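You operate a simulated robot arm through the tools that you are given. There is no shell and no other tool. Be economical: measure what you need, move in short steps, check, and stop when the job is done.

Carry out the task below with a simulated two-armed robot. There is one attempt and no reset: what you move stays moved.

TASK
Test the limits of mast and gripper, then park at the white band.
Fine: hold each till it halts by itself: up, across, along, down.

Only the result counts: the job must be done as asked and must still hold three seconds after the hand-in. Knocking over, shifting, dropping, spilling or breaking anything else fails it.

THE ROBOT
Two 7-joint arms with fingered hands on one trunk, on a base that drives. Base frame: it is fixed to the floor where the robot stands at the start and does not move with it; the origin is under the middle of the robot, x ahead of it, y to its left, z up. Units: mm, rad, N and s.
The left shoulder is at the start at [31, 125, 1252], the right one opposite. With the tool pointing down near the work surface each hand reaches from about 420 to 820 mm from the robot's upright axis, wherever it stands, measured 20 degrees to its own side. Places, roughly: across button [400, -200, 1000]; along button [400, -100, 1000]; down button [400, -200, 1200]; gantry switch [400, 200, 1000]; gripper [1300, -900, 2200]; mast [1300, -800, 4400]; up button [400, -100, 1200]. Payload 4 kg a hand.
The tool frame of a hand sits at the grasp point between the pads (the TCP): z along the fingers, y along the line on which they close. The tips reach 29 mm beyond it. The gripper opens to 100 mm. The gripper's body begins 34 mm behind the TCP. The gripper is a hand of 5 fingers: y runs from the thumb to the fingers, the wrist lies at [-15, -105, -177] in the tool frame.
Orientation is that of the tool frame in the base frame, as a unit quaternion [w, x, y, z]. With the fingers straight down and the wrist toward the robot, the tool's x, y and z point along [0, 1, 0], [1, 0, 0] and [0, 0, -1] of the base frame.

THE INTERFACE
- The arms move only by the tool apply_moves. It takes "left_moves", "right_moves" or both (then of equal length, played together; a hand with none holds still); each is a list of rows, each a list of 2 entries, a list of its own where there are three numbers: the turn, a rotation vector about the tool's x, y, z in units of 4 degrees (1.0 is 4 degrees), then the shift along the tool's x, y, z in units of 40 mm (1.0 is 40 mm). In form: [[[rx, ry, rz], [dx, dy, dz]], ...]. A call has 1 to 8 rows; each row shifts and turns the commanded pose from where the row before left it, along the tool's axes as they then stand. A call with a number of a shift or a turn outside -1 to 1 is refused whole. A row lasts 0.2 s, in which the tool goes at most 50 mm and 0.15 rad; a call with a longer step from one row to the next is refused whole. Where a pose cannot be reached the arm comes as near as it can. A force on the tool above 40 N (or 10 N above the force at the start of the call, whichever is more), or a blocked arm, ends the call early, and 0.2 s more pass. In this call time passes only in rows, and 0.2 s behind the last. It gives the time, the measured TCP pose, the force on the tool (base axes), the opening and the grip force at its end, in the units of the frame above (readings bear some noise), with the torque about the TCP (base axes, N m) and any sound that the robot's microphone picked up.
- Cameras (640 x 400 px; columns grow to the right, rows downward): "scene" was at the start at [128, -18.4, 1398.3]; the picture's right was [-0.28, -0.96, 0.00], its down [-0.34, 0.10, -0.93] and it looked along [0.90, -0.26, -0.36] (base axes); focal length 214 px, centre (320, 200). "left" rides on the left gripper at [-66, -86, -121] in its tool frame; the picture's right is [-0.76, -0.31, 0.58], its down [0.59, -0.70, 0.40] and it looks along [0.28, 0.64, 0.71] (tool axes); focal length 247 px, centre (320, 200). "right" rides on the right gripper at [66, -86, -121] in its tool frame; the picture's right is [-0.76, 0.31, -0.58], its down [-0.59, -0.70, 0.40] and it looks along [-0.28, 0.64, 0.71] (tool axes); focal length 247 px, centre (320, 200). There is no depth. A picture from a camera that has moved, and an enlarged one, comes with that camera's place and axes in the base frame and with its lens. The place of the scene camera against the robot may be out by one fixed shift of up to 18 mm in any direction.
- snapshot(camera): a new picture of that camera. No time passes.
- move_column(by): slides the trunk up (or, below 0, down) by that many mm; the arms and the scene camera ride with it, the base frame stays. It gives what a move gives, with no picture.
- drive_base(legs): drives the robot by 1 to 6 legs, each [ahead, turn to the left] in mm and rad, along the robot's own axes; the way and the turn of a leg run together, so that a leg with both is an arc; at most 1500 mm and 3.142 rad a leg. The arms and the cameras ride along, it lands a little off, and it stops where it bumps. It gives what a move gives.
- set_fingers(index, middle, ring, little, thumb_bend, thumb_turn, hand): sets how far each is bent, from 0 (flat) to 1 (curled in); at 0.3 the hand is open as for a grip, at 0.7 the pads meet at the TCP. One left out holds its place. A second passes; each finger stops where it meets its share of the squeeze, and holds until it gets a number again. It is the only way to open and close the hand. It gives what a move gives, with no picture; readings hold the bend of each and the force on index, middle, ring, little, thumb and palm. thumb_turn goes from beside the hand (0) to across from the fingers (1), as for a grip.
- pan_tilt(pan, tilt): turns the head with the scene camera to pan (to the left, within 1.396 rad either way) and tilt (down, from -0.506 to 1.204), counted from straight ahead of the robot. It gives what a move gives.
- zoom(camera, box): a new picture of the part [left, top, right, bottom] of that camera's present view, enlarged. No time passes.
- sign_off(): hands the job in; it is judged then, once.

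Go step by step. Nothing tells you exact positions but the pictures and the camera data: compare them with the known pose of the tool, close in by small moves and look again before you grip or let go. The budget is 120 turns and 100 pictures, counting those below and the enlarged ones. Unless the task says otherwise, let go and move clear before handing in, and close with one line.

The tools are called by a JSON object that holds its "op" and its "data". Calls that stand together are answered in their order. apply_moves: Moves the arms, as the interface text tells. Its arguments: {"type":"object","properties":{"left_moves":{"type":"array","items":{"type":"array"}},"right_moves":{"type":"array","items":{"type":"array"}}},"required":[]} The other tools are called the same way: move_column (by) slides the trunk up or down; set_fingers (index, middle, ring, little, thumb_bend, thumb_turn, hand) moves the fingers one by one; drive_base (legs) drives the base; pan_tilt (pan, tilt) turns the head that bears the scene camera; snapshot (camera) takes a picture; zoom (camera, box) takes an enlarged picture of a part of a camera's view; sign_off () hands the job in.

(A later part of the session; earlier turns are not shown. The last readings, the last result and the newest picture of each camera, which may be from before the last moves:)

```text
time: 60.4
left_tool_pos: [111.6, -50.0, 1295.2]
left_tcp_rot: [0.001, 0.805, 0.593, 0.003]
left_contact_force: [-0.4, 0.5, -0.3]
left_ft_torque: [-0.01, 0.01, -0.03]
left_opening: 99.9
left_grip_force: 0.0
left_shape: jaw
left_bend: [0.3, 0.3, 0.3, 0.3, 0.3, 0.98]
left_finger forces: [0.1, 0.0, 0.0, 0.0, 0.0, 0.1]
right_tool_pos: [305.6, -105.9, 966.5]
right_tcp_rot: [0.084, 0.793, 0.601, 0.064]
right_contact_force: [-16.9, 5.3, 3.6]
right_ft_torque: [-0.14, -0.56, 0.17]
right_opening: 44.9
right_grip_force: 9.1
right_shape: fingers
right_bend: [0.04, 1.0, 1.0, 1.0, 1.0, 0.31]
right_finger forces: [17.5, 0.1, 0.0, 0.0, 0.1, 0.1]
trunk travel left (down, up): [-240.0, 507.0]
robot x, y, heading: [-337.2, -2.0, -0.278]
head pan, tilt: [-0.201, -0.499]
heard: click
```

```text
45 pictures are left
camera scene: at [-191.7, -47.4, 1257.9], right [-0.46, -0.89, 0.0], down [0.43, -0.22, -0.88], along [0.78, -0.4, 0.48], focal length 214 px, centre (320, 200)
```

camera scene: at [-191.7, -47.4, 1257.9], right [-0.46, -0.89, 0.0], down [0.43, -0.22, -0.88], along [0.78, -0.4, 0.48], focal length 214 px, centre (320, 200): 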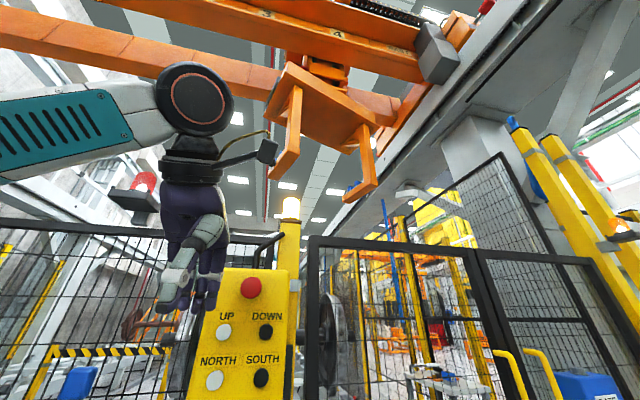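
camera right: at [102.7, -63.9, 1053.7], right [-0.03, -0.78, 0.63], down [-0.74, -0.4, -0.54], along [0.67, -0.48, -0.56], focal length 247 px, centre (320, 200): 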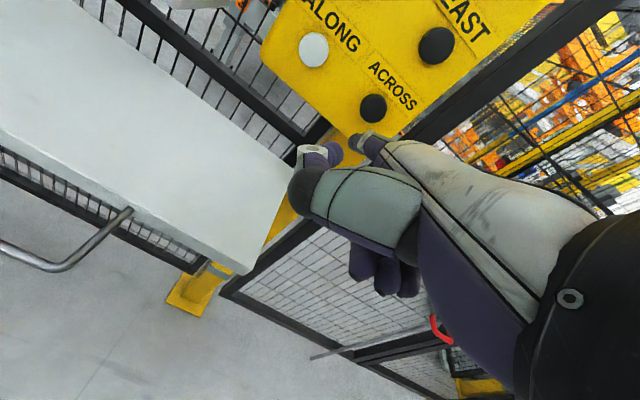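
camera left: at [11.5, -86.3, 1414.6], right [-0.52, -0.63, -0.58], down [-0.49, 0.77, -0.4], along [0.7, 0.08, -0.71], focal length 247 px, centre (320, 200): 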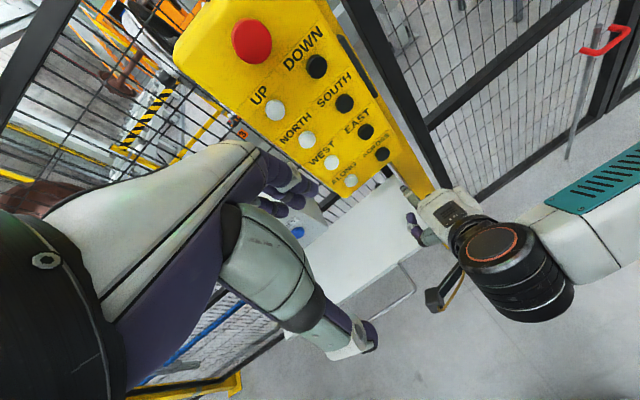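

ALONG is turning the gripper back, beacon amber. I hold on.

{"op": "apply_moves", "data": {"right_moves": [[[0, 0, 0], [0, 0, 0]], [[0, 0, 0], [0, 0, 0]], [[0, 0, 0], [0, 0, 0]], [[0, 0, 0], [0, 0, 0]], [[0, 0, 0], [0, 0, 0]], [[0, 0, 0], [0, 0, 0]], [[0, 0, 0], [0, 0, 0]], [[0, 0, 0], [0, 0, 0]]]}}

{"op": "apply_moves", "data": {"right_moves": [[[0, 0, 0], [0, 0, 0]], [[0, 0, 0], [0, 0, 0]], [[0, 0, 0], [0, 0, 0]], [[0, 0, 0], [0, 0, 0]], [[0, 0, 0], [0, 0, 0]], [[0, 0, 0], [0, 0, 0]], [[0, 0, 0], [0, 0, 0]], [[0, 0, 0], [0, 0, 0]]]}}

{"op": "apply_moves", "data": {"right_moves": [[[0, 0, 0], [0, 0, 0]], [[0, 0, 0], [0, 0, 0]], [[0, 0, 0], [0, 0, 0]], [[0, 0, 0], [0, 0, 0]], [[0, 0, 0], [0, 0, 0]], [[0, 0, 0], [0, 0, 0]], [[0, 0, 0], [0, 0, 0]], [[0, 0, 0], [0, 0, 0]]]}}

{"op": "snapshot", "data": {"camera": "scene"}}

```text
time: 62.2
left_tool_pos: [112.4, -50.3, 1294.4]
left_tcp_rot: [0.001, 0.805, 0.593, 0.003]
left_contact_force: [-0.1, -0.2, -0.5]
left_ft_torque: [0.02, 0.01, 0.03]
left_opening: 99.8
left_grip_force: 0.0
left_shape: jaw
left_bend: [0.3, 0.3, 0.3, 0.3, 0.3, 0.98]
left_finger forces: [0.0, 0.1, 0.1, 0.0, 0.0, 0.0]
right_tool_pos: [305.4, -107.1, 967.0]
right_tcp_rot: [0.084, 0.793, 0.6, 0.064]
right_contact_force: [-15.9, 5.2, 3.5]
right_ft_torque: [-0.14, -0.54, 0.15]
right_opening: 45.2
right_grip_force: 8.5
right_shape: fingers
right_bend: [0.04, 1.0, 1.0, 1.0, 1.0, 0.31]
right_finger forces: [16.9, 0.1, 0.0, 0.1, 0.0, 0.0]
trunk travel left (down, up): [-240.0, 507.0]
robot x, y, heading: [-334.0, 0.8, -0.277]
head pan, tilt: [-0.201, -0.499]
```

```text
time: 64.0
left_tool_pos: [112.4, -49.3, 1294.2]
left_tcp_rot: [0.002, 0.805, 0.593, 0.003]
left_contact_force: [0.5, 0.0, 0.7]
left_ft_torque: [0.0, -0.01, 0.0]
left_opening: 99.9
left_grip_force: 0.0
left_shape: jaw
left_bend: [0.3, 0.3, 0.3, 0.3, 0.3, 0.98]
left_finger forces: [0.0, 0.2, 0.1, 0.0, 0.0, 0.0]
right_tool_pos: [304.6, -107.3, 967.6]
right_tcp_rot: [0.084, 0.793, 0.6, 0.064]
right_contact_force: [-15.6, 5.5, 2.8]
right_ft_torque: [-0.18, -0.57, 0.18]
right_opening: 45.1
right_grip_force: 8.6
right_shape: fingers
right_bend: [0.04, 1.0, 1.0, 1.0, 1.0, 0.31]
right_finger forces: [16.8, 0.1, 0.0, 0.0, 0.1, 0.0]
trunk travel left (down, up): [-240.0, 507.0]
robot x, y, heading: [-334.1, -1.0, -0.276]
head pan, tilt: [-0.201, -0.499]
```

```text
time: 65.8
left_tool_pos: [112.8, -50.2, 1294.9]
left_tcp_rot: [0.002, 0.805, 0.593, 0.002]
left_contact_force: [0.2, 0.2, 0.3]
left_ft_torque: [-0.02, -0.02, 0.01]
left_opening: 99.8
left_grip_force: 0.0
left_shape: jaw
left_bend: [0.3, 0.3, 0.3, 0.3, 0.3, 0.98]
left_finger forces: [0.1, 0.0, 0.0, 0.0, 0.0, 0.1]
right_tool_pos: [306.0, -106.2, 967.6]
right_tcp_rot: [0.084, 0.793, 0.6, 0.064]
right_contact_force: [-16.2, 4.8, 4.1]
right_ft_torque: [-0.13, -0.59, 0.16]
right_opening: 44.9
right_grip_force: 8.1
right_shape: fingers
right_bend: [0.04, 1.0, 1.0, 1.0, 1.0, 0.31]
right_finger forces: [16.9, 0.1, 0.0, 0.0, 0.1, 0.0]
trunk travel left (down, up): [-240.0, 507.0]
robot x, y, heading: [-329.2, -2.7, -0.277]
head pan, tilt: [-0.201, -0.499]
```

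```text
44 pictures are left
camera scene: at [-191.7, -47.4, 1257.9], right [-0.46, -0.89, 0.0], down [0.43, -0.22, -0.88], along [0.78, -0.4, 0.48], focal length 214 px, centre (320, 200)
```

scene: 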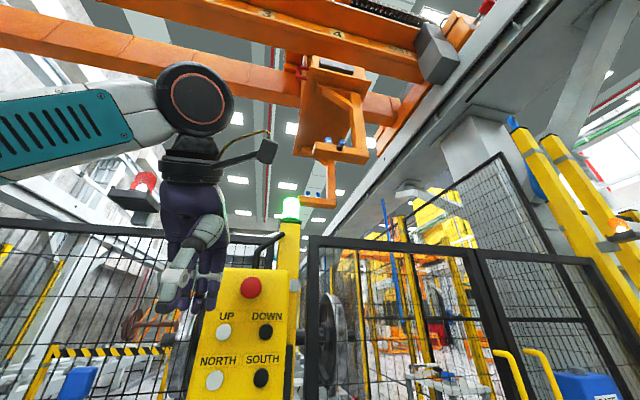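

ALONG halted (green). I back off, raise the trunk 245 mm, and move right in front of DOWN.

{"op": "apply_moves", "data": {"right_moves": [[[0, 0, 0], [0, -0.978, -0.208]], [[0, 0, 0], [0, -0.978, -0.208]], [[0, 0, 0], [-1, 0, 0]], [[0, 0, 0], [-1, 0, 0]], [[0, 0, 0], [-0.25, 0, 0]]]}}

{"op": "move_column", "data": {"by": 245}}

{"op": "apply_moves", "data": {"right_moves": [[[0, 0, 0], [0, 0.978, 0.208]]]}}

{"op": "zoom", "data": {"camera": "left", "box": [310, 80, 470, 280]}}

{"op": "zoom", "data": {"camera": "right", "box": [260, 20, 440, 220]}}

```text
time: 67.0
left_tool_pos: [116.1, -49.8, 1293.0]
left_tcp_rot: [0.001, 0.806, 0.592, 0.001]
left_contact_force: [-0.1, 0.9, -0.5]
left_ft_torque: [-0.05, -0.02, 0.0]
left_opening: 99.9
left_grip_force: 0.0
left_shape: jaw
left_bend: [0.3, 0.3, 0.3, 0.3, 0.3, 0.98]
left_finger forces: [0.1, 0.1, 0.0, 0.0, 0.0, 0.0]
right_tool_pos: [205.5, -169.7, 966.9]
right_tcp_rot: [0.084, 0.793, 0.6, 0.062]
right_contact_force: [0.0, -0.4, -0.8]
right_ft_torque: [-0.01, 0.04, 0.05]
right_opening: 48.8
right_grip_force: 0.1
right_shape: fingers
right_bend: [0.0, 1.0, 1.0, 1.0, 1.0, 0.31]
right_finger forces: [0.0, 0.0, 0.0, 0.0, 0.0, 0.0]
trunk travel left (down, up): [-240.0, 507.0]
robot x, y, heading: [-335.1, 1.6, -0.277]
head pan, tilt: [-0.201, -0.499]
```

```text
time: 69.5
left_tool_pos: [115.7, -50.8, 1537.9]
left_tcp_rot: [0.001, 0.805, 0.593, 0.001]
left_contact_force: [0.2, 0.1, -1.2]
left_ft_torque: [0.0, 0.04, -0.02]
left_opening: 100.1
left_grip_force: 0.1
left_shape: jaw
left_bend: [0.3, 0.3, 0.3, 0.3, 0.3, 0.98]
left_finger forces: [0.0, 0.0, 0.1, 0.0, 0.0, 0.1]
right_tool_pos: [203.7, -172.5, 1210.5]
right_tcp_rot: [0.083, 0.793, 0.6, 0.063]
right_contact_force: [0.0, -0.2, 1.1]
right_ft_torque: [-0.01, 0.03, -0.01]
right_opening: 48.8
right_grip_force: 0.2
right_shape: fingers
right_bend: [0.0, 1.0, 1.0, 1.0, 1.0, 0.31]
right_finger forces: [0.0, 0.1, 0.0, 0.0, 0.1, 0.1]
trunk travel left (down, up): [-485.0, 262.0]
robot x, y, heading: [-333.2, -1.6, -0.281]
head pan, tilt: [-0.201, -0.499]
```

```text
time: 69.9
left_tool_pos: [116.6, -49.7, 1537.8]
left_tcp_rot: [0.0, 0.805, 0.593, 0.001]
left_contact_force: [-0.1, 0.7, 0.1]
left_ft_torque: [0.01, 0.02, 0.04]
left_opening: 99.9
left_grip_force: 0.0
left_shape: jaw
left_bend: [0.3, 0.3, 0.3, 0.3, 0.3, 0.98]
left_finger forces: [0.0, 0.1, 0.0, 0.0, 0.1, 0.1]
right_tool_pos: [245.2, -180.3, 1212.2]
right_tcp_rot: [0.083, 0.793, 0.6, 0.062]
right_contact_force: [0.8, 0.5, -0.6]
right_ft_torque: [-0.03, 0.01, 0.07]
right_opening: 48.5
right_grip_force: 0.1
right_shape: fingers
right_bend: [0.0, 1.0, 1.0, 1.0, 1.0, 0.31]
right_finger forces: [0.0, 0.0, 0.0, 0.1, 0.0, 0.0]
trunk travel left (down, up): [-485.0, 262.0]
robot x, y, heading: [-332.5, -4.6, -0.274]
head pan, tilt: [-0.201, -0.499]
```

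```text
2.00 times, centred on (390, 180) of left
camera zoom: at [14.3, -86.3, 1658.5], right [-0.52, -0.63, -0.58], down [-0.5, 0.77, -0.4], along [0.7, 0.08, -0.71], focal length 494 px, centre (180, 240)
```

zoom: 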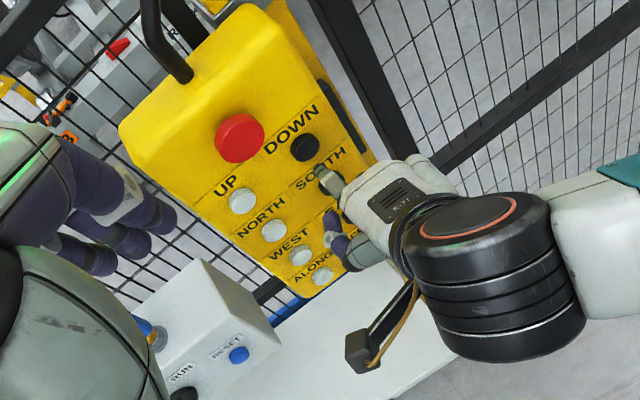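

```text
2.00 times, centred on (350, 120) of right
camera zoom: at [157.3, -87.9, 1311.1], right [-0.03, -0.78, 0.63], down [-0.74, -0.4, -0.53], along [0.67, -0.48, -0.56], focal length 494 px, centre (260, 360)
```

zoom: 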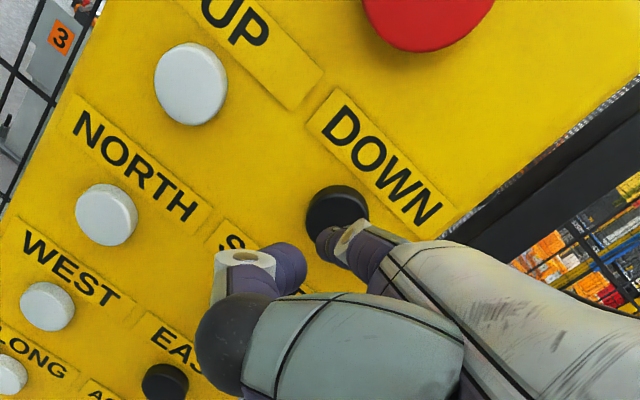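

Alignment with DOWN matches the earlier ACROSS approach. I check that the space under the gripper is free before pressing.

{"op": "pan_tilt", "data": {"pan": -0.2, "tilt": 0.0}}

{"op": "snapshot", "data": {"camera": "scene"}}

{"op": "pan_tilt", "data": {"pan": -0.2, "tilt": -0.45}}

```text
time: 70.8
left_tool_pos: [114.6, -50.6, 1538.9]
left_tcp_rot: [0.001, 0.805, 0.593, 0.001]
left_contact_force: [0.1, 0.4, 1.0]
left_ft_torque: [0.0, -0.01, 0.0]
left_opening: 99.8
left_grip_force: 0.0
left_shape: jaw
left_bend: [0.3, 0.3, 0.3, 0.3, 0.3, 0.98]
left_finger forces: [0.0, 0.1, 0.0, 0.1, 0.1, 0.0]
right_tool_pos: [243.2, -181.5, 1212.5]
right_tcp_rot: [0.084, 0.793, 0.6, 0.063]
right_contact_force: [0.2, -0.1, -0.6]
right_ft_torque: [-0.01, -0.02, 0.0]
right_opening: 48.8
right_grip_force: 0.1
right_shape: fingers
right_bend: [0.0, 1.0, 1.0, 1.0, 1.0, 0.31]
right_finger forces: [0.1, 0.0, 0.0, 0.0, 0.0, 0.0]
trunk travel left (down, up): [-485.0, 262.0]
robot x, y, heading: [-334.0, -0.6, -0.274]
head pan, tilt: [-0.201, 0.0]
```

```text
41 pictures are left
camera scene: at [-220.2, -44.0, 1467.3], right [-0.46, -0.89, 0.0], down [0.0, 0.0, -1.0], along [0.89, -0.46, 0.0], focal length 214 px, centre (320, 200)
```

scene: 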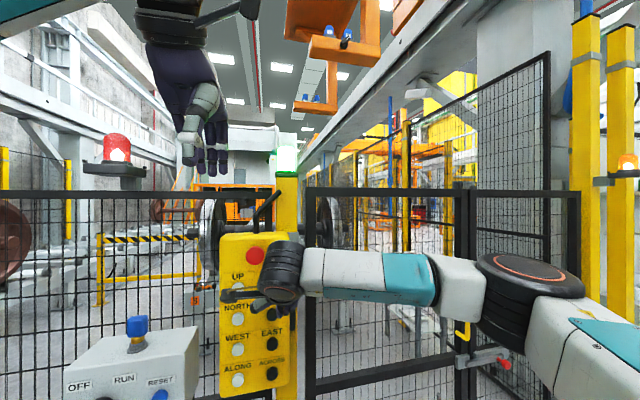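

```text
time: 71.8
left_tool_pos: [114.8, -49.7, 1537.4]
left_tcp_rot: [0.001, 0.806, 0.592, 0.002]
left_contact_force: [0.6, 0.0, 0.1]
left_ft_torque: [0.02, 0.0, 0.0]
left_opening: 99.7
left_grip_force: 0.0
left_shape: jaw
left_bend: [0.3, 0.3, 0.3, 0.3, 0.3, 0.98]
left_finger forces: [0.1, 0.1, 0.0, 0.1, 0.0, 0.1]
right_tool_pos: [243.7, -181.1, 1212.9]
right_tcp_rot: [0.083, 0.793, 0.6, 0.064]
right_contact_force: [0.4, -0.5, -0.6]
right_ft_torque: [0.02, 0.02, -0.04]
right_opening: 48.8
right_grip_force: 0.0
right_shape: fingers
right_bend: [0.0, 1.0, 1.0, 1.0, 1.0, 0.31]
right_finger forces: [0.0, 0.0, 0.0, 0.0, 0.0, 0.0]
trunk travel left (down, up): [-485.0, 262.0]
robot x, y, heading: [-335.6, 2.3, -0.277]
head pan, tilt: [-0.201, -0.45]
```

A wheelset stands roughly below the gripper, so I'll press DOWN as asked but watch the descent in short holds.

{"op": "apply_moves", "data": {"right_moves": [[[0, 0, 0], [-0.09, 0.5, 0.06]], [[0, 0, 0], [0, 0.245, 0.052]], [[0, 0, 0], [0, 0.147, 0.031]], [[0, 0, 0], [0, 0.1, 0.021]], [[0, 0, 0], [0, 0, 0]], [[0, 0, 0], [0, 0, 0]]]}}

{"op": "snapshot", "data": {"camera": "scene"}}

```text
time: 73.2
left_tool_pos: [112.4, -49.1, 1540.7]
left_tcp_rot: [0.002, 0.805, 0.593, 0.002]
left_contact_force: [-0.6, 0.0, -0.4]
left_ft_torque: [-0.03, 0.0, 0.06]
left_opening: 99.4
left_grip_force: 0.0
left_shape: jaw
left_bend: [0.3, 0.3, 0.3, 0.3, 0.3, 0.98]
left_finger forces: [0.0, 0.1, 0.0, 0.0, 0.0, 0.0]
right_tool_pos: [277.2, -196.3, 1215.2]
right_tcp_rot: [0.083, 0.793, 0.601, 0.064]
right_contact_force: [-12.4, 4.3, 3.9]
right_ft_torque: [-0.18, -0.78, 0.13]
right_opening: 47.7
right_grip_force: 6.9
right_shape: fingers
right_bend: [0.01, 1.0, 1.0, 1.0, 1.0, 0.31]
right_finger forces: [13.6, 0.1, 0.0, 0.0, 0.0, 0.1]
trunk travel left (down, up): [-485.0, 262.0]
robot x, y, heading: [-331.8, 0.5, -0.274]
head pan, tilt: [-0.201, -0.45]
heard: click
```

```text
40 pictures are left
camera scene: at [-241.1, -34.0, 1504.2], right [-0.46, -0.89, 0.0], down [0.39, -0.2, -0.9], along [0.8, -0.41, 0.44], focal length 214 px, centre (320, 200)
```

scene: 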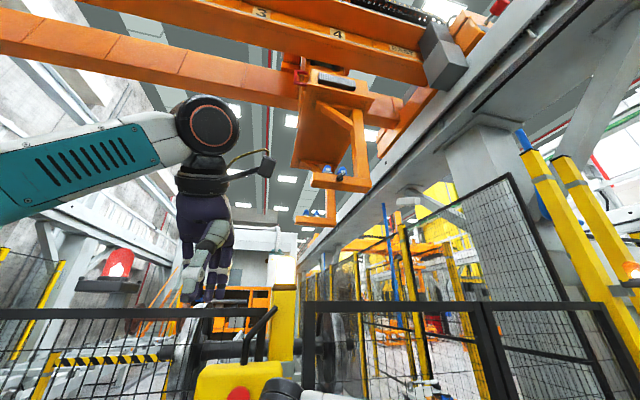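

DOWN is working; the gripper is descending. I hold on and watch.

{"op": "apply_moves", "data": {"right_moves": [[[0, 0, 0], [0, 0, 0]], [[0, 0, 0], [0, 0, 0]], [[0, 0, 0], [0, 0, 0]], [[0, 0, 0], [0, 0, 0]], [[0, 0, 0], [0, 0, 0]], [[0, 0, 0], [0, 0, 0]], [[0, 0, 0], [0, 0, 0]], [[0, 0, 0], [0, 0, 0]]]}}

{"op": "apply_moves", "data": {"right_moves": [[[0, 0, 0], [0, 0, 0]], [[0, 0, 0], [0, 0, 0]], [[0, 0, 0], [0, 0, 0]], [[0, 0, 0], [0, 0, 0]], [[0, 0, 0], [0, 0, 0]], [[0, 0, 0], [0, 0, 0]], [[0, 0, 0], [0, 0, 0]], [[0, 0, 0], [0, 0, 0]]]}}

{"op": "snapshot", "data": {"camera": "scene"}}

```text
time: 75.0
left_tool_pos: [112.5, -48.5, 1540.7]
left_tcp_rot: [0.001, 0.805, 0.593, 0.002]
left_contact_force: [0.2, 0.5, -0.3]
left_ft_torque: [0.0, 0.01, 0.01]
left_opening: 99.4
left_grip_force: 0.0
left_shape: jaw
left_bend: [0.3, 0.3, 0.3, 0.3, 0.3, 0.98]
left_finger forces: [0.0, 0.1, 0.0, 0.0, 0.1, 0.1]
right_tool_pos: [277.3, -196.6, 1213.1]
right_tcp_rot: [0.084, 0.793, 0.6, 0.063]
right_contact_force: [-12.9, 3.3, 3.1]
right_ft_torque: [-0.16, -0.63, 0.17]
right_opening: 47.1
right_grip_force: 5.9
right_shape: fingers
right_bend: [0.01, 1.0, 1.0, 1.0, 1.0, 0.31]
right_finger forces: [12.8, 0.0, 0.1, 0.0, 0.0, 0.0]
trunk travel left (down, up): [-485.0, 262.0]
robot x, y, heading: [-333.4, -1.7, -0.276]
head pan, tilt: [-0.201, -0.45]
```

```text
time: 76.8
left_tool_pos: [111.7, -49.9, 1540.4]
left_tcp_rot: [0.002, 0.806, 0.592, 0.002]
left_contact_force: [-0.5, 0.4, -1.3]
left_ft_torque: [0.01, -0.02, -0.02]
left_opening: 100.0
left_grip_force: 0.1
left_shape: jaw
left_bend: [0.3, 0.3, 0.3, 0.3, 0.3, 0.98]
left_finger forces: [0.0, 0.1, 0.1, 0.1, 0.0, 0.0]
right_tool_pos: [278.1, -197.1, 1213.6]
right_tcp_rot: [0.084, 0.793, 0.6, 0.063]
right_contact_force: [-11.9, 3.2, 3.8]
right_ft_torque: [-0.17, -0.69, 0.17]
right_opening: 47.4
right_grip_force: 6.3
right_shape: fingers
right_bend: [0.01, 1.0, 1.0, 1.0, 1.0, 0.31]
right_finger forces: [12.8, 0.1, 0.0, 0.1, 0.1, 0.0]
trunk travel left (down, up): [-485.0, 262.0]
robot x, y, heading: [-333.0, 3.4, -0.272]
head pan, tilt: [-0.201, -0.45]
```

```text
39 pictures are left
camera scene: at [-240.9, -34.0, 1504.2], right [-0.46, -0.89, 0.0], down [0.39, -0.2, -0.9], along [0.8, -0.41, 0.44], focal length 214 px, centre (320, 200)
```

scene: 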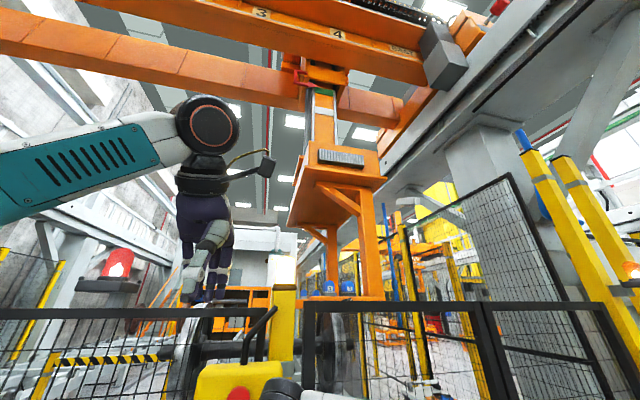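

Back near the starting height and still moving. I tilt the head to see both pointer and the ground below, holding DOWN.

{"op": "pan_tilt", "data": {"pan": -0.2, "tilt": -0.25}}

{"op": "snapshot", "data": {"camera": "scene"}}

{"op": "apply_moves", "data": {"right_moves": [[[0, 0, 0], [0, 0, 0]], [[0, 0, 0], [0, 0, 0]], [[0, 0, 0], [0, 0, 0]], [[0, 0, 0], [0, 0, 0]], [[0, 0, 0], [0, 0, 0]], [[0, 0, 0], [0, 0, 0]]]}}

{"op": "snapshot", "data": {"camera": "scene"}}

```text
time: 77.5
left_tool_pos: [111.4, -49.6, 1539.9]
left_tcp_rot: [0.002, 0.806, 0.592, 0.002]
left_contact_force: [0.4, 0.6, 0.1]
left_ft_torque: [0.0, 0.01, 0.01]
left_opening: 99.8
left_grip_force: 0.0
left_shape: jaw
left_bend: [0.3, 0.3, 0.3, 0.3, 0.3, 0.98]
left_finger forces: [0.0, 0.0, 0.0, 0.1, 0.0, 0.0]
right_tool_pos: [277.0, -195.8, 1215.6]
right_tcp_rot: [0.084, 0.792, 0.601, 0.064]
right_contact_force: [-13.2, 3.6, 3.8]
right_ft_torque: [-0.17, -0.68, 0.13]
right_opening: 47.3
right_grip_force: 6.9
right_shape: fingers
right_bend: [0.01, 1.0, 1.0, 1.0, 1.0, 0.31]
right_finger forces: [13.3, 0.1, 0.0, 0.1, 0.0, 0.0]
trunk travel left (down, up): [-485.0, 262.0]
robot x, y, heading: [-335.1, -1.3, -0.278]
head pan, tilt: [-0.201, -0.25]
```

```text
38 pictures are left
camera scene: at [-231.1, -39.1, 1489.0], right [-0.46, -0.89, 0.0], down [0.22, -0.11, -0.97], along [0.86, -0.45, 0.25], focal length 214 px, centre (320, 200)
```

scene: 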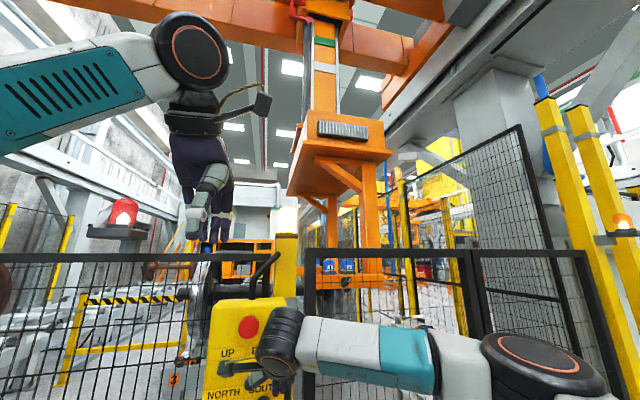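

```text
time: 78.9
left_tool_pos: [111.8, -50.0, 1541.0]
left_tcp_rot: [0.002, 0.805, 0.593, 0.002]
left_contact_force: [-0.4, -0.4, -0.1]
left_ft_torque: [0.0, 0.0, -0.01]
left_opening: 99.9
left_grip_force: 0.2
left_shape: jaw
left_bend: [0.3, 0.3, 0.3, 0.3, 0.3, 0.98]
left_finger forces: [0.1, 0.0, 0.1, 0.0, 0.0, 0.0]
right_tool_pos: [277.0, -195.7, 1215.8]
right_tcp_rot: [0.084, 0.793, 0.6, 0.063]
right_contact_force: [-12.0, 3.7, 3.7]
right_ft_torque: [-0.12, -0.63, 0.17]
right_opening: 47.0
right_grip_force: 6.6
right_shape: fingers
right_bend: [0.01, 1.0, 1.0, 1.0, 1.0, 0.31]
right_finger forces: [13.0, 0.0, 0.0, 0.0, 0.1, 0.0]
trunk travel left (down, up): [-485.0, 262.0]
robot x, y, heading: [-336.3, 1.6, -0.275]
head pan, tilt: [-0.201, -0.25]
```

```text
37 pictures are left
camera scene: at [-231.1, -39.1, 1489.0], right [-0.46, -0.89, 0.0], down [0.22, -0.11, -0.97], along [0.86, -0.45, 0.25], focal length 214 px, centre (320, 200)
```

scene: 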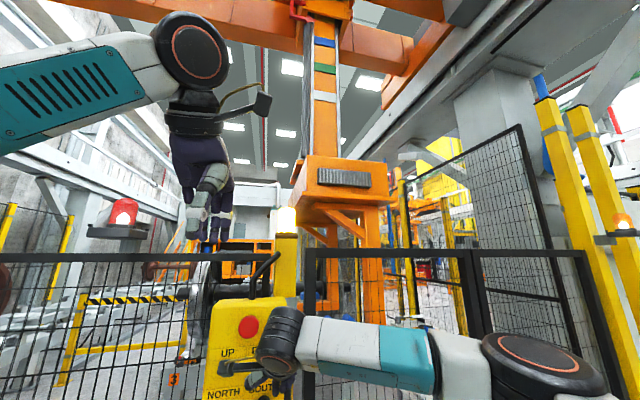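

A blue band has now appeared above green; white is the lowest. Still descending, beacon lit amber; I hold on.

{"op": "apply_moves", "data": {"right_moves": [[[0, 0, 0], [0, 0, 0]], [[0, 0, 0], [0, 0, 0]], [[0, 0, 0], [0, 0, 0]], [[0, 0, 0], [0, 0, 0]], [[0, 0, 0], [0, 0, 0]], [[0, 0, 0], [0, 0, 0]]]}}

{"op": "snapshot", "data": {"camera": "scene"}}

{"op": "apply_moves", "data": {"right_moves": [[[0, 0, 0], [0, 0, 0]], [[0, 0, 0], [0, 0, 0]], [[0, 0, 0], [0, 0, 0]], [[0, 0, 0], [0, 0, 0]], [[0, 0, 0], [0, 0, 0]], [[0, 0, 0], [0, 0, 0]]]}}

{"op": "snapshot", "data": {"camera": "scene"}}

```text
time: 80.3
left_tool_pos: [113.1, -49.2, 1540.1]
left_tcp_rot: [0.001, 0.805, 0.593, 0.002]
left_contact_force: [-0.2, 0.2, 0.4]
left_ft_torque: [0.0, 0.0, -0.03]
left_opening: 99.7
left_grip_force: 0.0
left_shape: jaw
left_bend: [0.3, 0.3, 0.3, 0.3, 0.3, 0.98]
left_finger forces: [0.1, 0.0, 0.1, 0.1, 0.0, 0.0]
right_tool_pos: [277.9, -196.0, 1213.8]
right_tcp_rot: [0.084, 0.793, 0.601, 0.063]
right_contact_force: [-12.1, 3.7, 4.6]
right_ft_torque: [-0.16, -0.65, 0.14]
right_opening: 47.1
right_grip_force: 6.6
right_shape: fingers
right_bend: [0.01, 1.0, 1.0, 1.0, 1.0, 0.31]
right_finger forces: [12.9, 0.0, 0.0, 0.0, 0.0, 0.0]
trunk travel left (down, up): [-485.0, 262.0]
robot x, y, heading: [-334.6, 0.4, -0.281]
head pan, tilt: [-0.201, -0.25]
```

```text
36 pictures are left
camera scene: at [-231.1, -39.1, 1489.0], right [-0.46, -0.89, 0.0], down [0.22, -0.11, -0.97], along [0.86, -0.45, 0.25], focal length 214 px, centre (320, 200)
```

scene: 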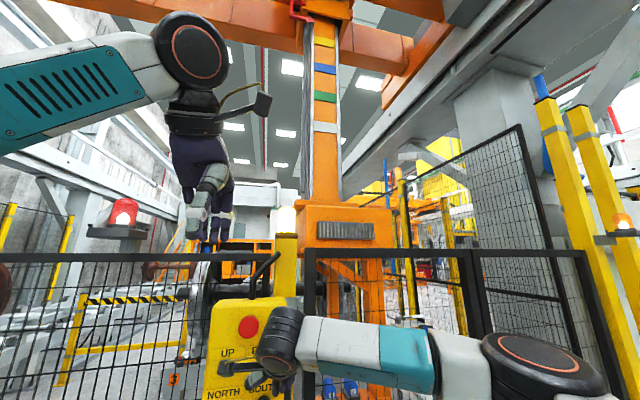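

```text
time: 81.7
left_tool_pos: [111.3, -49.3, 1540.5]
left_tcp_rot: [0.001, 0.805, 0.593, 0.001]
left_contact_force: [0.3, -0.3, -0.5]
left_ft_torque: [-0.01, 0.02, -0.01]
left_opening: 99.7
left_grip_force: 0.1
left_shape: jaw
left_bend: [0.3, 0.3, 0.3, 0.3, 0.3, 0.98]
left_finger forces: [0.0, 0.1, 0.0, 0.0, 0.0, 0.0]
right_tool_pos: [278.8, -197.2, 1215.3]
right_tcp_rot: [0.084, 0.792, 0.601, 0.065]
right_contact_force: [-12.6, 3.3, 3.0]
right_ft_torque: [-0.14, -0.64, 0.17]
right_opening: 47.3
right_grip_force: 6.4
right_shape: fingers
right_bend: [0.01, 1.0, 1.0, 1.0, 1.0, 0.31]
right_finger forces: [12.9, 0.0, 0.0, 0.0, 0.0, 0.0]
trunk travel left (down, up): [-485.0, 262.0]
robot x, y, heading: [-331.4, 0.0, -0.275]
head pan, tilt: [-0.201, -0.25]
```

```text
35 pictures are left
camera scene: at [-231.1, -39.1, 1489.0], right [-0.46, -0.89, 0.0], down [0.22, -0.11, -0.97], along [0.86, -0.45, 0.25], focal length 214 px, centre (320, 200)
```

scene: 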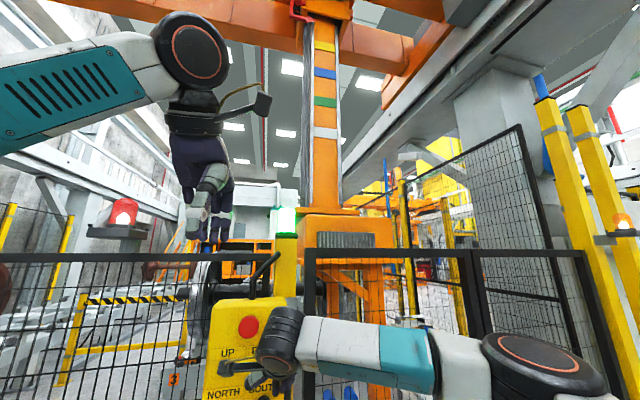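

DOWN has halted at the bottom (green). Bands from top are yellow, blue, green, white. I release and go to UP, then jog up to bring white to the red pointer.

{"op": "apply_moves", "data": {"right_moves": [[[0, 0, 0], [0, -0.978, -0.208]], [[0, 0, 0], [0, -0.489, -0.104]], [[0, 0, 0], [1, 0, 0]], [[0, 0, 0], [1, 0, 0]], [[0, 0, 0], [0.24, 0, 0]], [[0, 0, 0], [0, 0.55, 0.116]]]}}

{"op": "pan_tilt", "data": {"pan": -0.2, "tilt": -0.5}}

{"op": "zoom", "data": {"camera": "right", "box": [260, 20, 440, 220]}}

{"op": "zoom", "data": {"camera": "scene", "box": [240, 50, 400, 270]}}

```text
time: 83.1
left_tool_pos: [116.3, -50.2, 1539.5]
left_tcp_rot: [0.0, 0.805, 0.593, 0.002]
left_contact_force: [0.4, -0.3, -0.5]
left_ft_torque: [-0.03, 0.01, -0.01]
left_opening: 99.9
left_grip_force: 0.1
left_shape: jaw
left_bend: [0.3, 0.3, 0.3, 0.3, 0.3, 0.98]
left_finger forces: [0.0, 0.0, 0.0, 0.0, 0.1, 0.0]
right_tool_pos: [268.9, -101.8, 1214.1]
right_tcp_rot: [0.084, 0.793, 0.601, 0.062]
right_contact_force: [-0.4, 0.3, 0.0]
right_ft_torque: [0.01, -0.01, 0.02]
right_opening: 48.6
right_grip_force: 0.0
right_shape: fingers
right_bend: [0.0, 1.0, 1.0, 1.0, 1.0, 0.31]
right_finger forces: [0.1, 0.0, 0.0, 0.0, 0.0, 0.0]
trunk travel left (down, up): [-485.0, 262.0]
robot x, y, heading: [-334.9, -0.8, -0.278]
head pan, tilt: [-0.201, -0.25]
```

```text
time: 83.8
left_tool_pos: [115.5, -50.2, 1538.6]
left_tcp_rot: [0.001, 0.805, 0.593, 0.002]
left_contact_force: [-0.4, 0.3, -1.3]
left_ft_torque: [-0.01, 0.0, 0.04]
left_opening: 99.9
left_grip_force: 0.0
left_shape: jaw
left_bend: [0.3, 0.3, 0.3, 0.3, 0.3, 0.98]
left_finger forces: [0.0, 0.0, 0.1, 0.0, 0.1, 0.0]
right_tool_pos: [268.0, -102.8, 1214.7]
right_tcp_rot: [0.084, 0.793, 0.6, 0.064]
right_contact_force: [0.3, -0.6, -0.9]
right_ft_torque: [-0.01, -0.04, -0.03]
right_opening: 48.4
right_grip_force: 0.0
right_shape: fingers
right_bend: [0.0, 1.0, 1.0, 1.0, 1.0, 0.31]
right_finger forces: [0.0, 0.0, 0.1, 0.0, 0.0, 0.0]
trunk travel left (down, up): [-485.0, 262.0]
robot x, y, heading: [-330.5, -2.3, -0.278]
head pan, tilt: [-0.201, -0.499]
```

```text
2.00 times, centred on (350, 120) of right
camera zoom: at [180.9, -9.0, 1314.5], right [-0.03, -0.78, 0.63], down [-0.74, -0.4, -0.54], along [0.67, -0.48, -0.56], focal length 494 px, centre (260, 360)
```

zoom: 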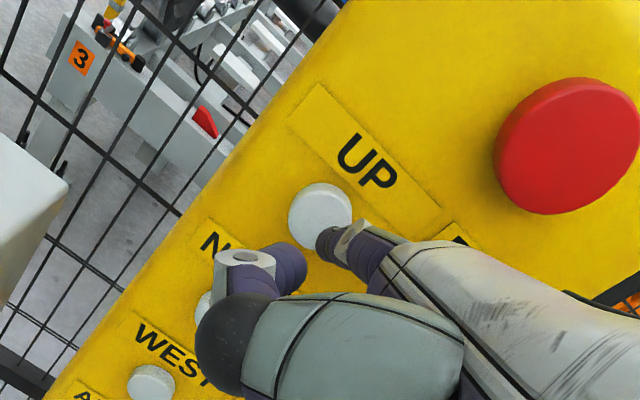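

```text
1.82 times, centred on (320, 160) of scene
camera zoom: at [-240.5, -33.5, 1507.3], right [-0.46, -0.89, 0.0], down [0.42, -0.22, -0.88], along [0.78, -0.4, 0.48], focal length 390 px, centre (320, 273)
```

zoom: 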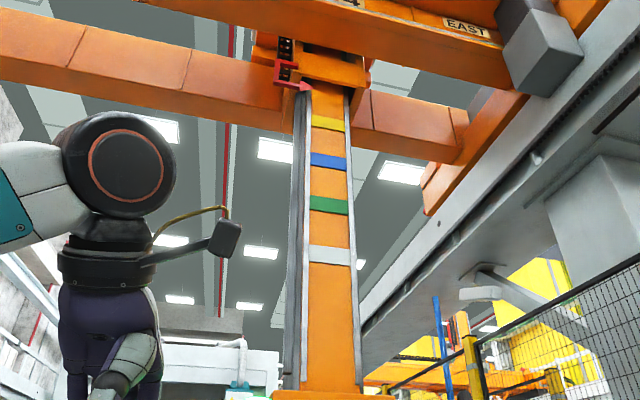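

The pointer is above yellow, and white needs roughly 5.8 s of UP at the observed speed. I press UP for about 3 s first and look.

{"op": "apply_moves", "data": {"right_moves": [[[0, 0, 0], [0.1, 0.5, 0.1]], [[0, 0, 0], [0, 0.245, 0.052]], [[0, 0, 0], [0, 0.12, 0.025]], [[0, 0, 0], [0, 0, 0]], [[0, 0, 0], [0, 0, 0]], [[0, 0, 0], [0, 0, 0]], [[0, 0, 0], [0, 0, 0]], [[0, 0, 0], [0, 0, 0]]]}}

{"op": "zoom", "data": {"camera": "scene", "box": [240, 50, 400, 270]}}

{"op": "apply_moves", "data": {"right_moves": [[[0, 0, 0], [0, 0, 0]], [[0, 0, 0], [0, 0, 0]], [[0, 0, 0], [0, 0, 0]], [[0, 0, 0], [0, 0, 0]], [[0, 0, 0], [0, 0, 0]], [[0, 0, 0], [0, 0, 0]], [[0, 0, 0], [0, 0, 0]], [[0, 0, 0], [0, 0, 0]]]}}

{"op": "zoom", "data": {"camera": "scene", "box": [240, 50, 400, 270]}}

```text
time: 85.7
left_tool_pos: [111.2, -49.1, 1540.1]
left_tcp_rot: [0.002, 0.805, 0.593, 0.002]
left_contact_force: [-0.6, -0.1, -1.1]
left_ft_torque: [0.0, 0.02, 0.02]
left_opening: 100.0
left_grip_force: 0.0
left_shape: jaw
left_bend: [0.3, 0.3, 0.3, 0.3, 0.3, 0.98]
left_finger forces: [0.0, 0.0, 0.1, 0.1, 0.1, 0.1]
right_tool_pos: [300.7, -104.6, 1215.8]
right_tcp_rot: [0.085, 0.792, 0.601, 0.065]
right_contact_force: [-17.3, 5.1, 5.6]
right_ft_torque: [-0.22, -0.99, 0.19]
right_opening: 47.0
right_grip_force: 8.8
right_shape: fingers
right_bend: [0.02, 1.0, 1.0, 1.0, 1.0, 0.31]
right_finger forces: [17.3, 0.0, 0.0, 0.0, 0.1, 0.0]
trunk travel left (down, up): [-485.0, 262.0]
robot x, y, heading: [-334.3, 0.3, -0.28]
head pan, tilt: [-0.201, -0.499]
heard: click
```

```text
1.82 times, centred on (320, 160) of scene
camera zoom: at [-244.7, -32.4, 1507.7], right [-0.46, -0.89, 0.0], down [0.43, -0.22, -0.88], along [0.78, -0.4, 0.48], focal length 390 px, centre (320, 273)
```

zoom: 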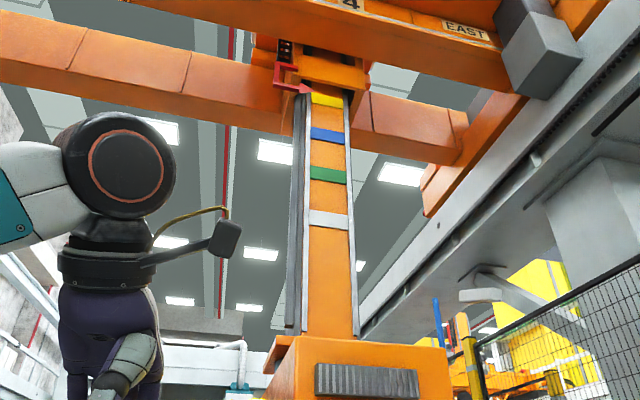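

```text
time: 87.5
left_tool_pos: [111.2, -48.8, 1540.6]
left_tcp_rot: [0.003, 0.805, 0.593, 0.003]
left_contact_force: [-0.4, 1.0, -0.3]
left_ft_torque: [0.03, 0.01, -0.02]
left_opening: 100.1
left_grip_force: 0.0
left_shape: jaw
left_bend: [0.3, 0.3, 0.3, 0.3, 0.3, 0.98]
left_finger forces: [0.1, 0.1, 0.1, 0.1, 0.0, 0.0]
right_tool_pos: [300.3, -105.7, 1214.9]
right_tcp_rot: [0.085, 0.792, 0.601, 0.065]
right_contact_force: [-17.5, 4.8, 6.0]
right_ft_torque: [-0.22, -1.02, 0.22]
right_opening: 47.3
right_grip_force: 8.3
right_shape: fingers
right_bend: [0.02, 1.0, 1.0, 1.0, 1.0, 0.31]
right_finger forces: [17.5, 0.0, 0.0, 0.1, 0.0, 0.0]
trunk travel left (down, up): [-485.0, 262.0]
robot x, y, heading: [-333.4, 2.0, -0.281]
head pan, tilt: [-0.201, -0.499]
```

```text
1.82 times, centred on (320, 160) of scene
camera zoom: at [-244.7, -32.4, 1507.7], right [-0.46, -0.89, 0.0], down [0.43, -0.22, -0.88], along [0.78, -0.4, 0.48], focal length 390 px, centre (320, 273)
```

zoom: 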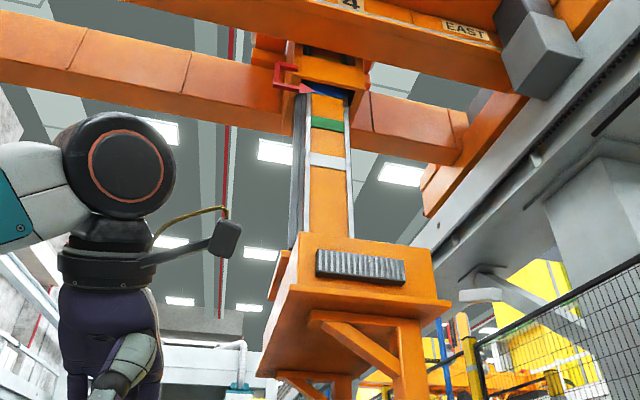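

Blue is passing the pointer now; white needs about 2.8 s more. I hold 1.8 s and re-measure.

{"op": "apply_moves", "data": {"right_moves": [[[0, 0, 0], [0, 0, 0]], [[0, 0, 0], [0, 0, 0]], [[0, 0, 0], [0, 0, 0]], [[0, 0, 0], [0, 0, 0]], [[0, 0, 0], [0, 0, 0]], [[0, 0, 0], [0, 0, 0]], [[0, 0, 0], [0, 0, 0]], [[0, 0, 0], [0, 0, 0]]]}}

{"op": "zoom", "data": {"camera": "scene", "box": [280, 70, 360, 170]}}

```text
time: 89.2
left_tool_pos: [110.3, -48.5, 1541.2]
left_tcp_rot: [0.002, 0.805, 0.593, 0.003]
left_contact_force: [-0.4, 0.3, 0.8]
left_ft_torque: [-0.01, 0.02, -0.01]
left_opening: 99.9
left_grip_force: 0.1
left_shape: jaw
left_bend: [0.3, 0.3, 0.3, 0.3, 0.3, 0.98]
left_finger forces: [0.0, 0.1, 0.0, 0.1, 0.1, 0.0]
right_tool_pos: [301.6, -106.4, 1215.8]
right_tcp_rot: [0.085, 0.793, 0.6, 0.064]
right_contact_force: [-17.1, 4.4, 6.2]
right_ft_torque: [-0.23, -1.03, 0.2]
right_opening: 47.2
right_grip_force: 8.3
right_shape: fingers
right_bend: [0.02, 1.0, 1.0, 1.0, 1.0, 0.31]
right_finger forces: [17.5, 0.1, 0.0, 0.0, 0.0, 0.0]
trunk travel left (down, up): [-485.0, 262.0]
robot x, y, heading: [-332.5, 0.4, -0.277]
head pan, tilt: [-0.201, -0.499]
```

```text
4.00 times, centred on (320, 120) of scene
camera zoom: at [-244.7, -32.4, 1507.7], right [-0.46, -0.89, 0.0], down [0.43, -0.22, -0.88], along [0.78, -0.4, 0.48], focal length 858 px, centre (320, 520)
```

zoom: 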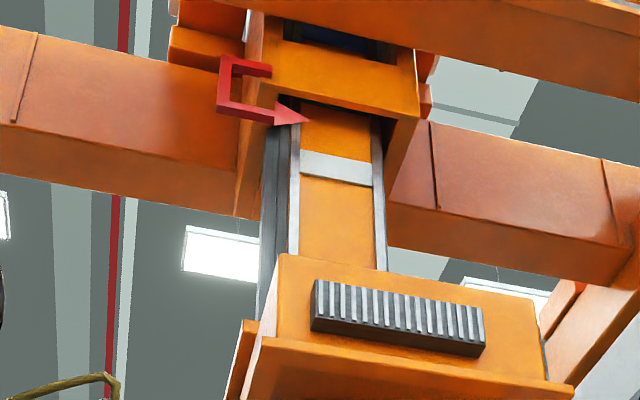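

White is about 40 px (enlarged) below the pointer tip. I hold 0.4 s more and release, aiming slightly short.

{"op": "apply_moves", "data": {"right_moves": [[[0, 0, 0], [0, 0, 0]], [[0, 0, 0], [0, 0, 0]], [[0, 0, 0], [0, -0.978, -0.208]]]}}

{"op": "zoom", "data": {"camera": "scene", "box": [280, 70, 360, 170]}}

{"op": "snapshot", "data": {"camera": "scene"}}

```text
time: 90.0
left_tool_pos: [114.4, -51.5, 1539.4]
left_tcp_rot: [0.0, 0.806, 0.592, 0.002]
left_contact_force: [-0.4, 0.0, 0.0]
left_ft_torque: [0.0, -0.02, 0.04]
left_opening: 99.8
left_grip_force: 0.0
left_shape: jaw
left_bend: [0.3, 0.3, 0.3, 0.3, 0.3, 0.98]
left_finger forces: [0.0, 0.0, 0.1, 0.1, 0.0, 0.0]
right_tool_pos: [265.9, -101.2, 1213.0]
right_tcp_rot: [0.084, 0.794, 0.599, 0.062]
right_contact_force: [0.3, -0.4, 0.1]
right_ft_torque: [-0.01, 0.01, -0.01]
right_opening: 48.7
right_grip_force: 0.1
right_shape: fingers
right_bend: [0.0, 1.0, 1.0, 1.0, 1.0, 0.31]
right_finger forces: [0.0, 0.0, 0.0, 0.0, 0.0, 0.1]
trunk travel left (down, up): [-485.0, 262.0]
robot x, y, heading: [-334.0, -0.5, -0.278]
head pan, tilt: [-0.201, -0.499]
```

```text
4.00 times, centred on (320, 120) of scene
camera zoom: at [-241.7, -34.0, 1507.3], right [-0.46, -0.89, 0.0], down [0.43, -0.22, -0.88], along [0.78, -0.4, 0.48], focal length 858 px, centre (320, 520)
```

zoom: 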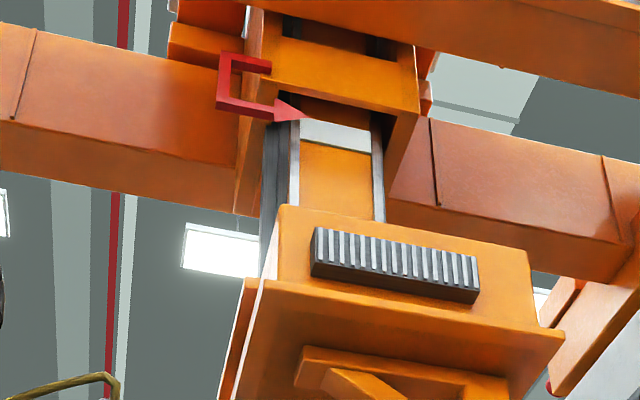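

```text
28 pictures are left
camera scene: at [-241.7, -34.0, 1507.3], right [-0.46, -0.89, 0.0], down [0.43, -0.22, -0.88], along [0.78, -0.4, 0.48], focal length 214 px, centre (320, 200)
```

scene: 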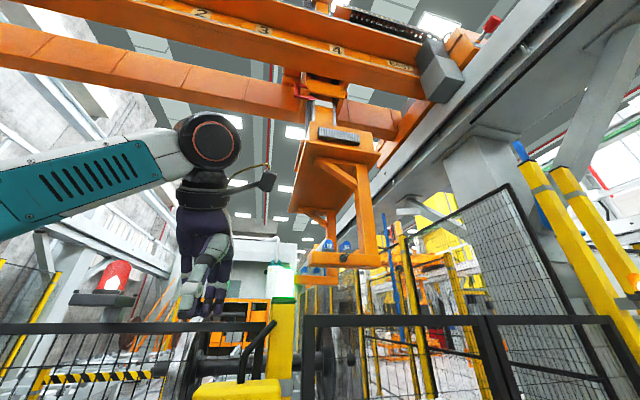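

The mast stopped with white just at the pointer as seen from below, but the pointer may stand proud of the mast, so parallax matters. I'll enlarge strongly here, then compare from a higher viewpoint.

{"op": "zoom", "data": {"camera": "scene", "box": [288, 85, 344, 120]}}

{"op": "apply_moves", "data": {"right_moves": [[[0, 0, 0], [0, -0.978, -0.208]], [[0, 0, 0], [0, -0.978, -0.208]], [[0, 0, 0], [0, -0.978, -0.208]]]}}

{"op": "move_column", "data": {"by": 260}}

{"op": "snapshot", "data": {"camera": "scene"}}

```text
11.43 times, centred on (316, 102) of scene
camera zoom: at [-241.7, -34.0, 1507.3], right [-0.46, -0.89, 0.0], down [0.43, -0.22, -0.88], along [0.78, -0.4, 0.48], focal length 2451 px, centre (366, 1314)
```

zoom: 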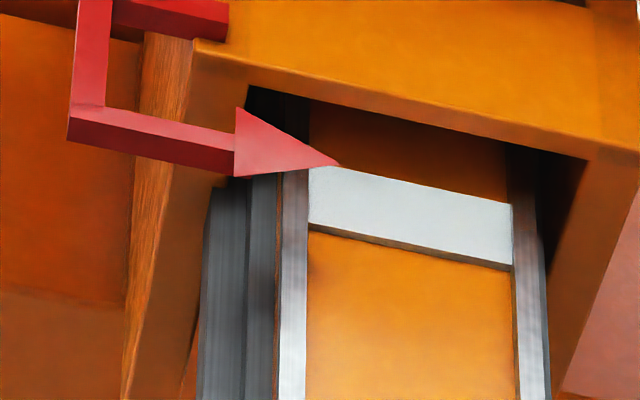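

```text
time: 90.8
left_tool_pos: [114.0, -50.2, 1538.2]
left_tcp_rot: [0.0, 0.806, 0.592, 0.002]
left_contact_force: [0.5, 0.3, -0.6]
left_ft_torque: [0.0, 0.0, 0.03]
left_opening: 99.6
left_grip_force: 0.0
left_shape: jaw
left_bend: [0.3, 0.3, 0.3, 0.3, 0.3, 0.98]
left_finger forces: [0.1, 0.0, 0.0, 0.0, 0.0, 0.0]
right_tool_pos: [146.3, -64.1, 1210.1]
right_tcp_rot: [0.084, 0.793, 0.6, 0.063]
right_contact_force: [0.4, -0.1, 0.2]
right_ft_torque: [0.0, -0.02, 0.02]
right_opening: 48.5
right_grip_force: 0.1
right_shape: fingers
right_bend: [0.0, 1.0, 1.0, 1.0, 1.0, 0.31]
right_finger forces: [0.0, 0.0, 0.0, 0.0, 0.0, 0.0]
trunk travel left (down, up): [-485.0, 262.0]
robot x, y, heading: [-330.7, -1.1, -0.284]
head pan, tilt: [-0.201, -0.499]
```

```text
time: 93.5
left_tool_pos: [115.2, -50.5, 1798.4]
left_tcp_rot: [0.0, 0.805, 0.593, 0.001]
left_contact_force: [-0.1, 0.2, 0.6]
left_ft_torque: [0.0, 0.0, -0.03]
left_opening: 99.9
left_grip_force: 0.1
left_shape: jaw
left_bend: [0.3, 0.3, 0.3, 0.3, 0.3, 0.98]
left_finger forces: [0.0, 0.0, 0.1, 0.0, 0.0, 0.1]
right_tool_pos: [149.9, -62.7, 1472.9]
right_tcp_rot: [0.083, 0.793, 0.601, 0.064]
right_contact_force: [0.4, -0.2, -0.1]
right_ft_torque: [0.03, 0.0, 0.02]
right_opening: 48.8
right_grip_force: 0.0
right_shape: fingers
right_bend: [0.0, 1.0, 1.0, 1.0, 1.0, 0.31]
right_finger forces: [0.0, 0.0, 0.1, 0.1, 0.1, 0.0]
trunk travel left (down, up): [-745.0, 2.0]
robot x, y, heading: [-331.9, 0.0, -0.276]
head pan, tilt: [-0.201, -0.499]
```

```text
26 pictures are left
camera scene: at [-249.3, -31.0, 1767.9], right [-0.46, -0.89, 0.0], down [0.42, -0.22, -0.88], along [0.78, -0.4, 0.48], focal length 214 px, centre (320, 200)
```

scene: 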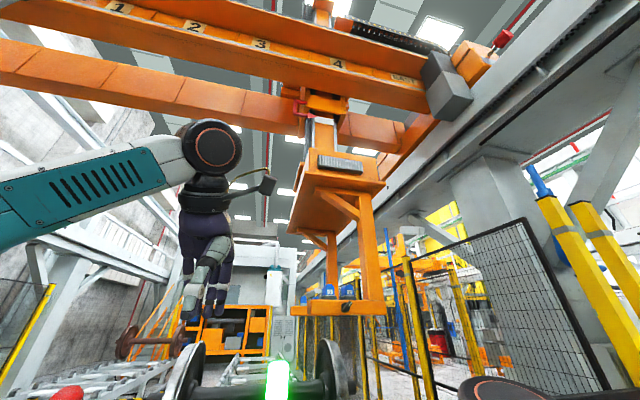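

Now the same detail from 260 mm higher.

{"op": "zoom", "data": {"camera": "scene", "box": [288, 95, 344, 130]}}

```text
11.43 times, centred on (316, 112) of scene
camera zoom: at [-249.3, -31.0, 1767.9], right [-0.46, -0.89, 0.0], down [0.42, -0.22, -0.88], along [0.78, -0.4, 0.48], focal length 2451 px, centre (366, 1200)
```

zoom: 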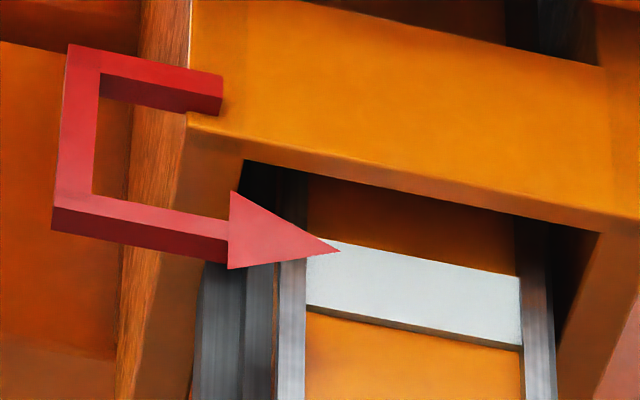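

Parallax is real: the pointer seems to stand well in front of the mast. I'll measure precisely at this height, then 450 mm lower, and compute the true alignment.

{"op": "zoom", "data": {"camera": "scene", "box": [304, 108, 336, 128]}}

{"op": "move_column", "data": {"by": -480}}

{"op": "zoom", "data": {"camera": "scene", "box": [288, 76, 344, 111]}}

```text
16.00 times, centred on (320, 118) of scene
camera zoom: at [-249.3, -31.0, 1767.9], right [-0.46, -0.89, 0.0], down [0.42, -0.22, -0.88], along [0.78, -0.4, 0.48], focal length 3432 px, centre (320, 1512)
```

zoom: 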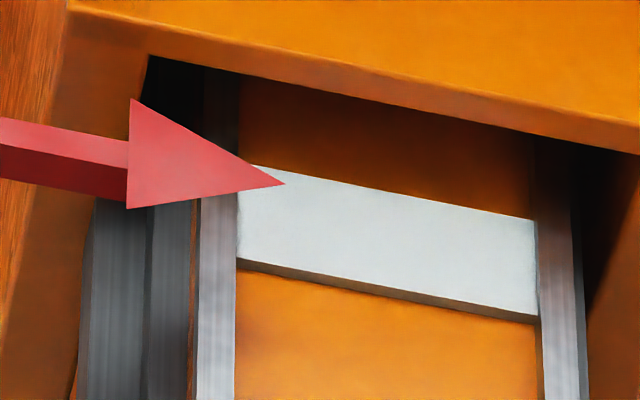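

```text
refused: -480 is not a number from -400 to 400
```

```text
11.43 times, centred on (316, 94) of scene
camera zoom: at [-249.3, -31.0, 1767.9], right [-0.46, -0.89, 0.0], down [0.42, -0.22, -0.88], along [0.78, -0.4, 0.48], focal length 2451 px, centre (366, 1417)
```

zoom: 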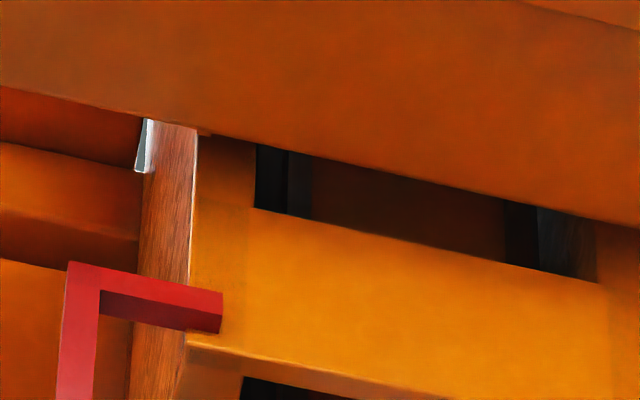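

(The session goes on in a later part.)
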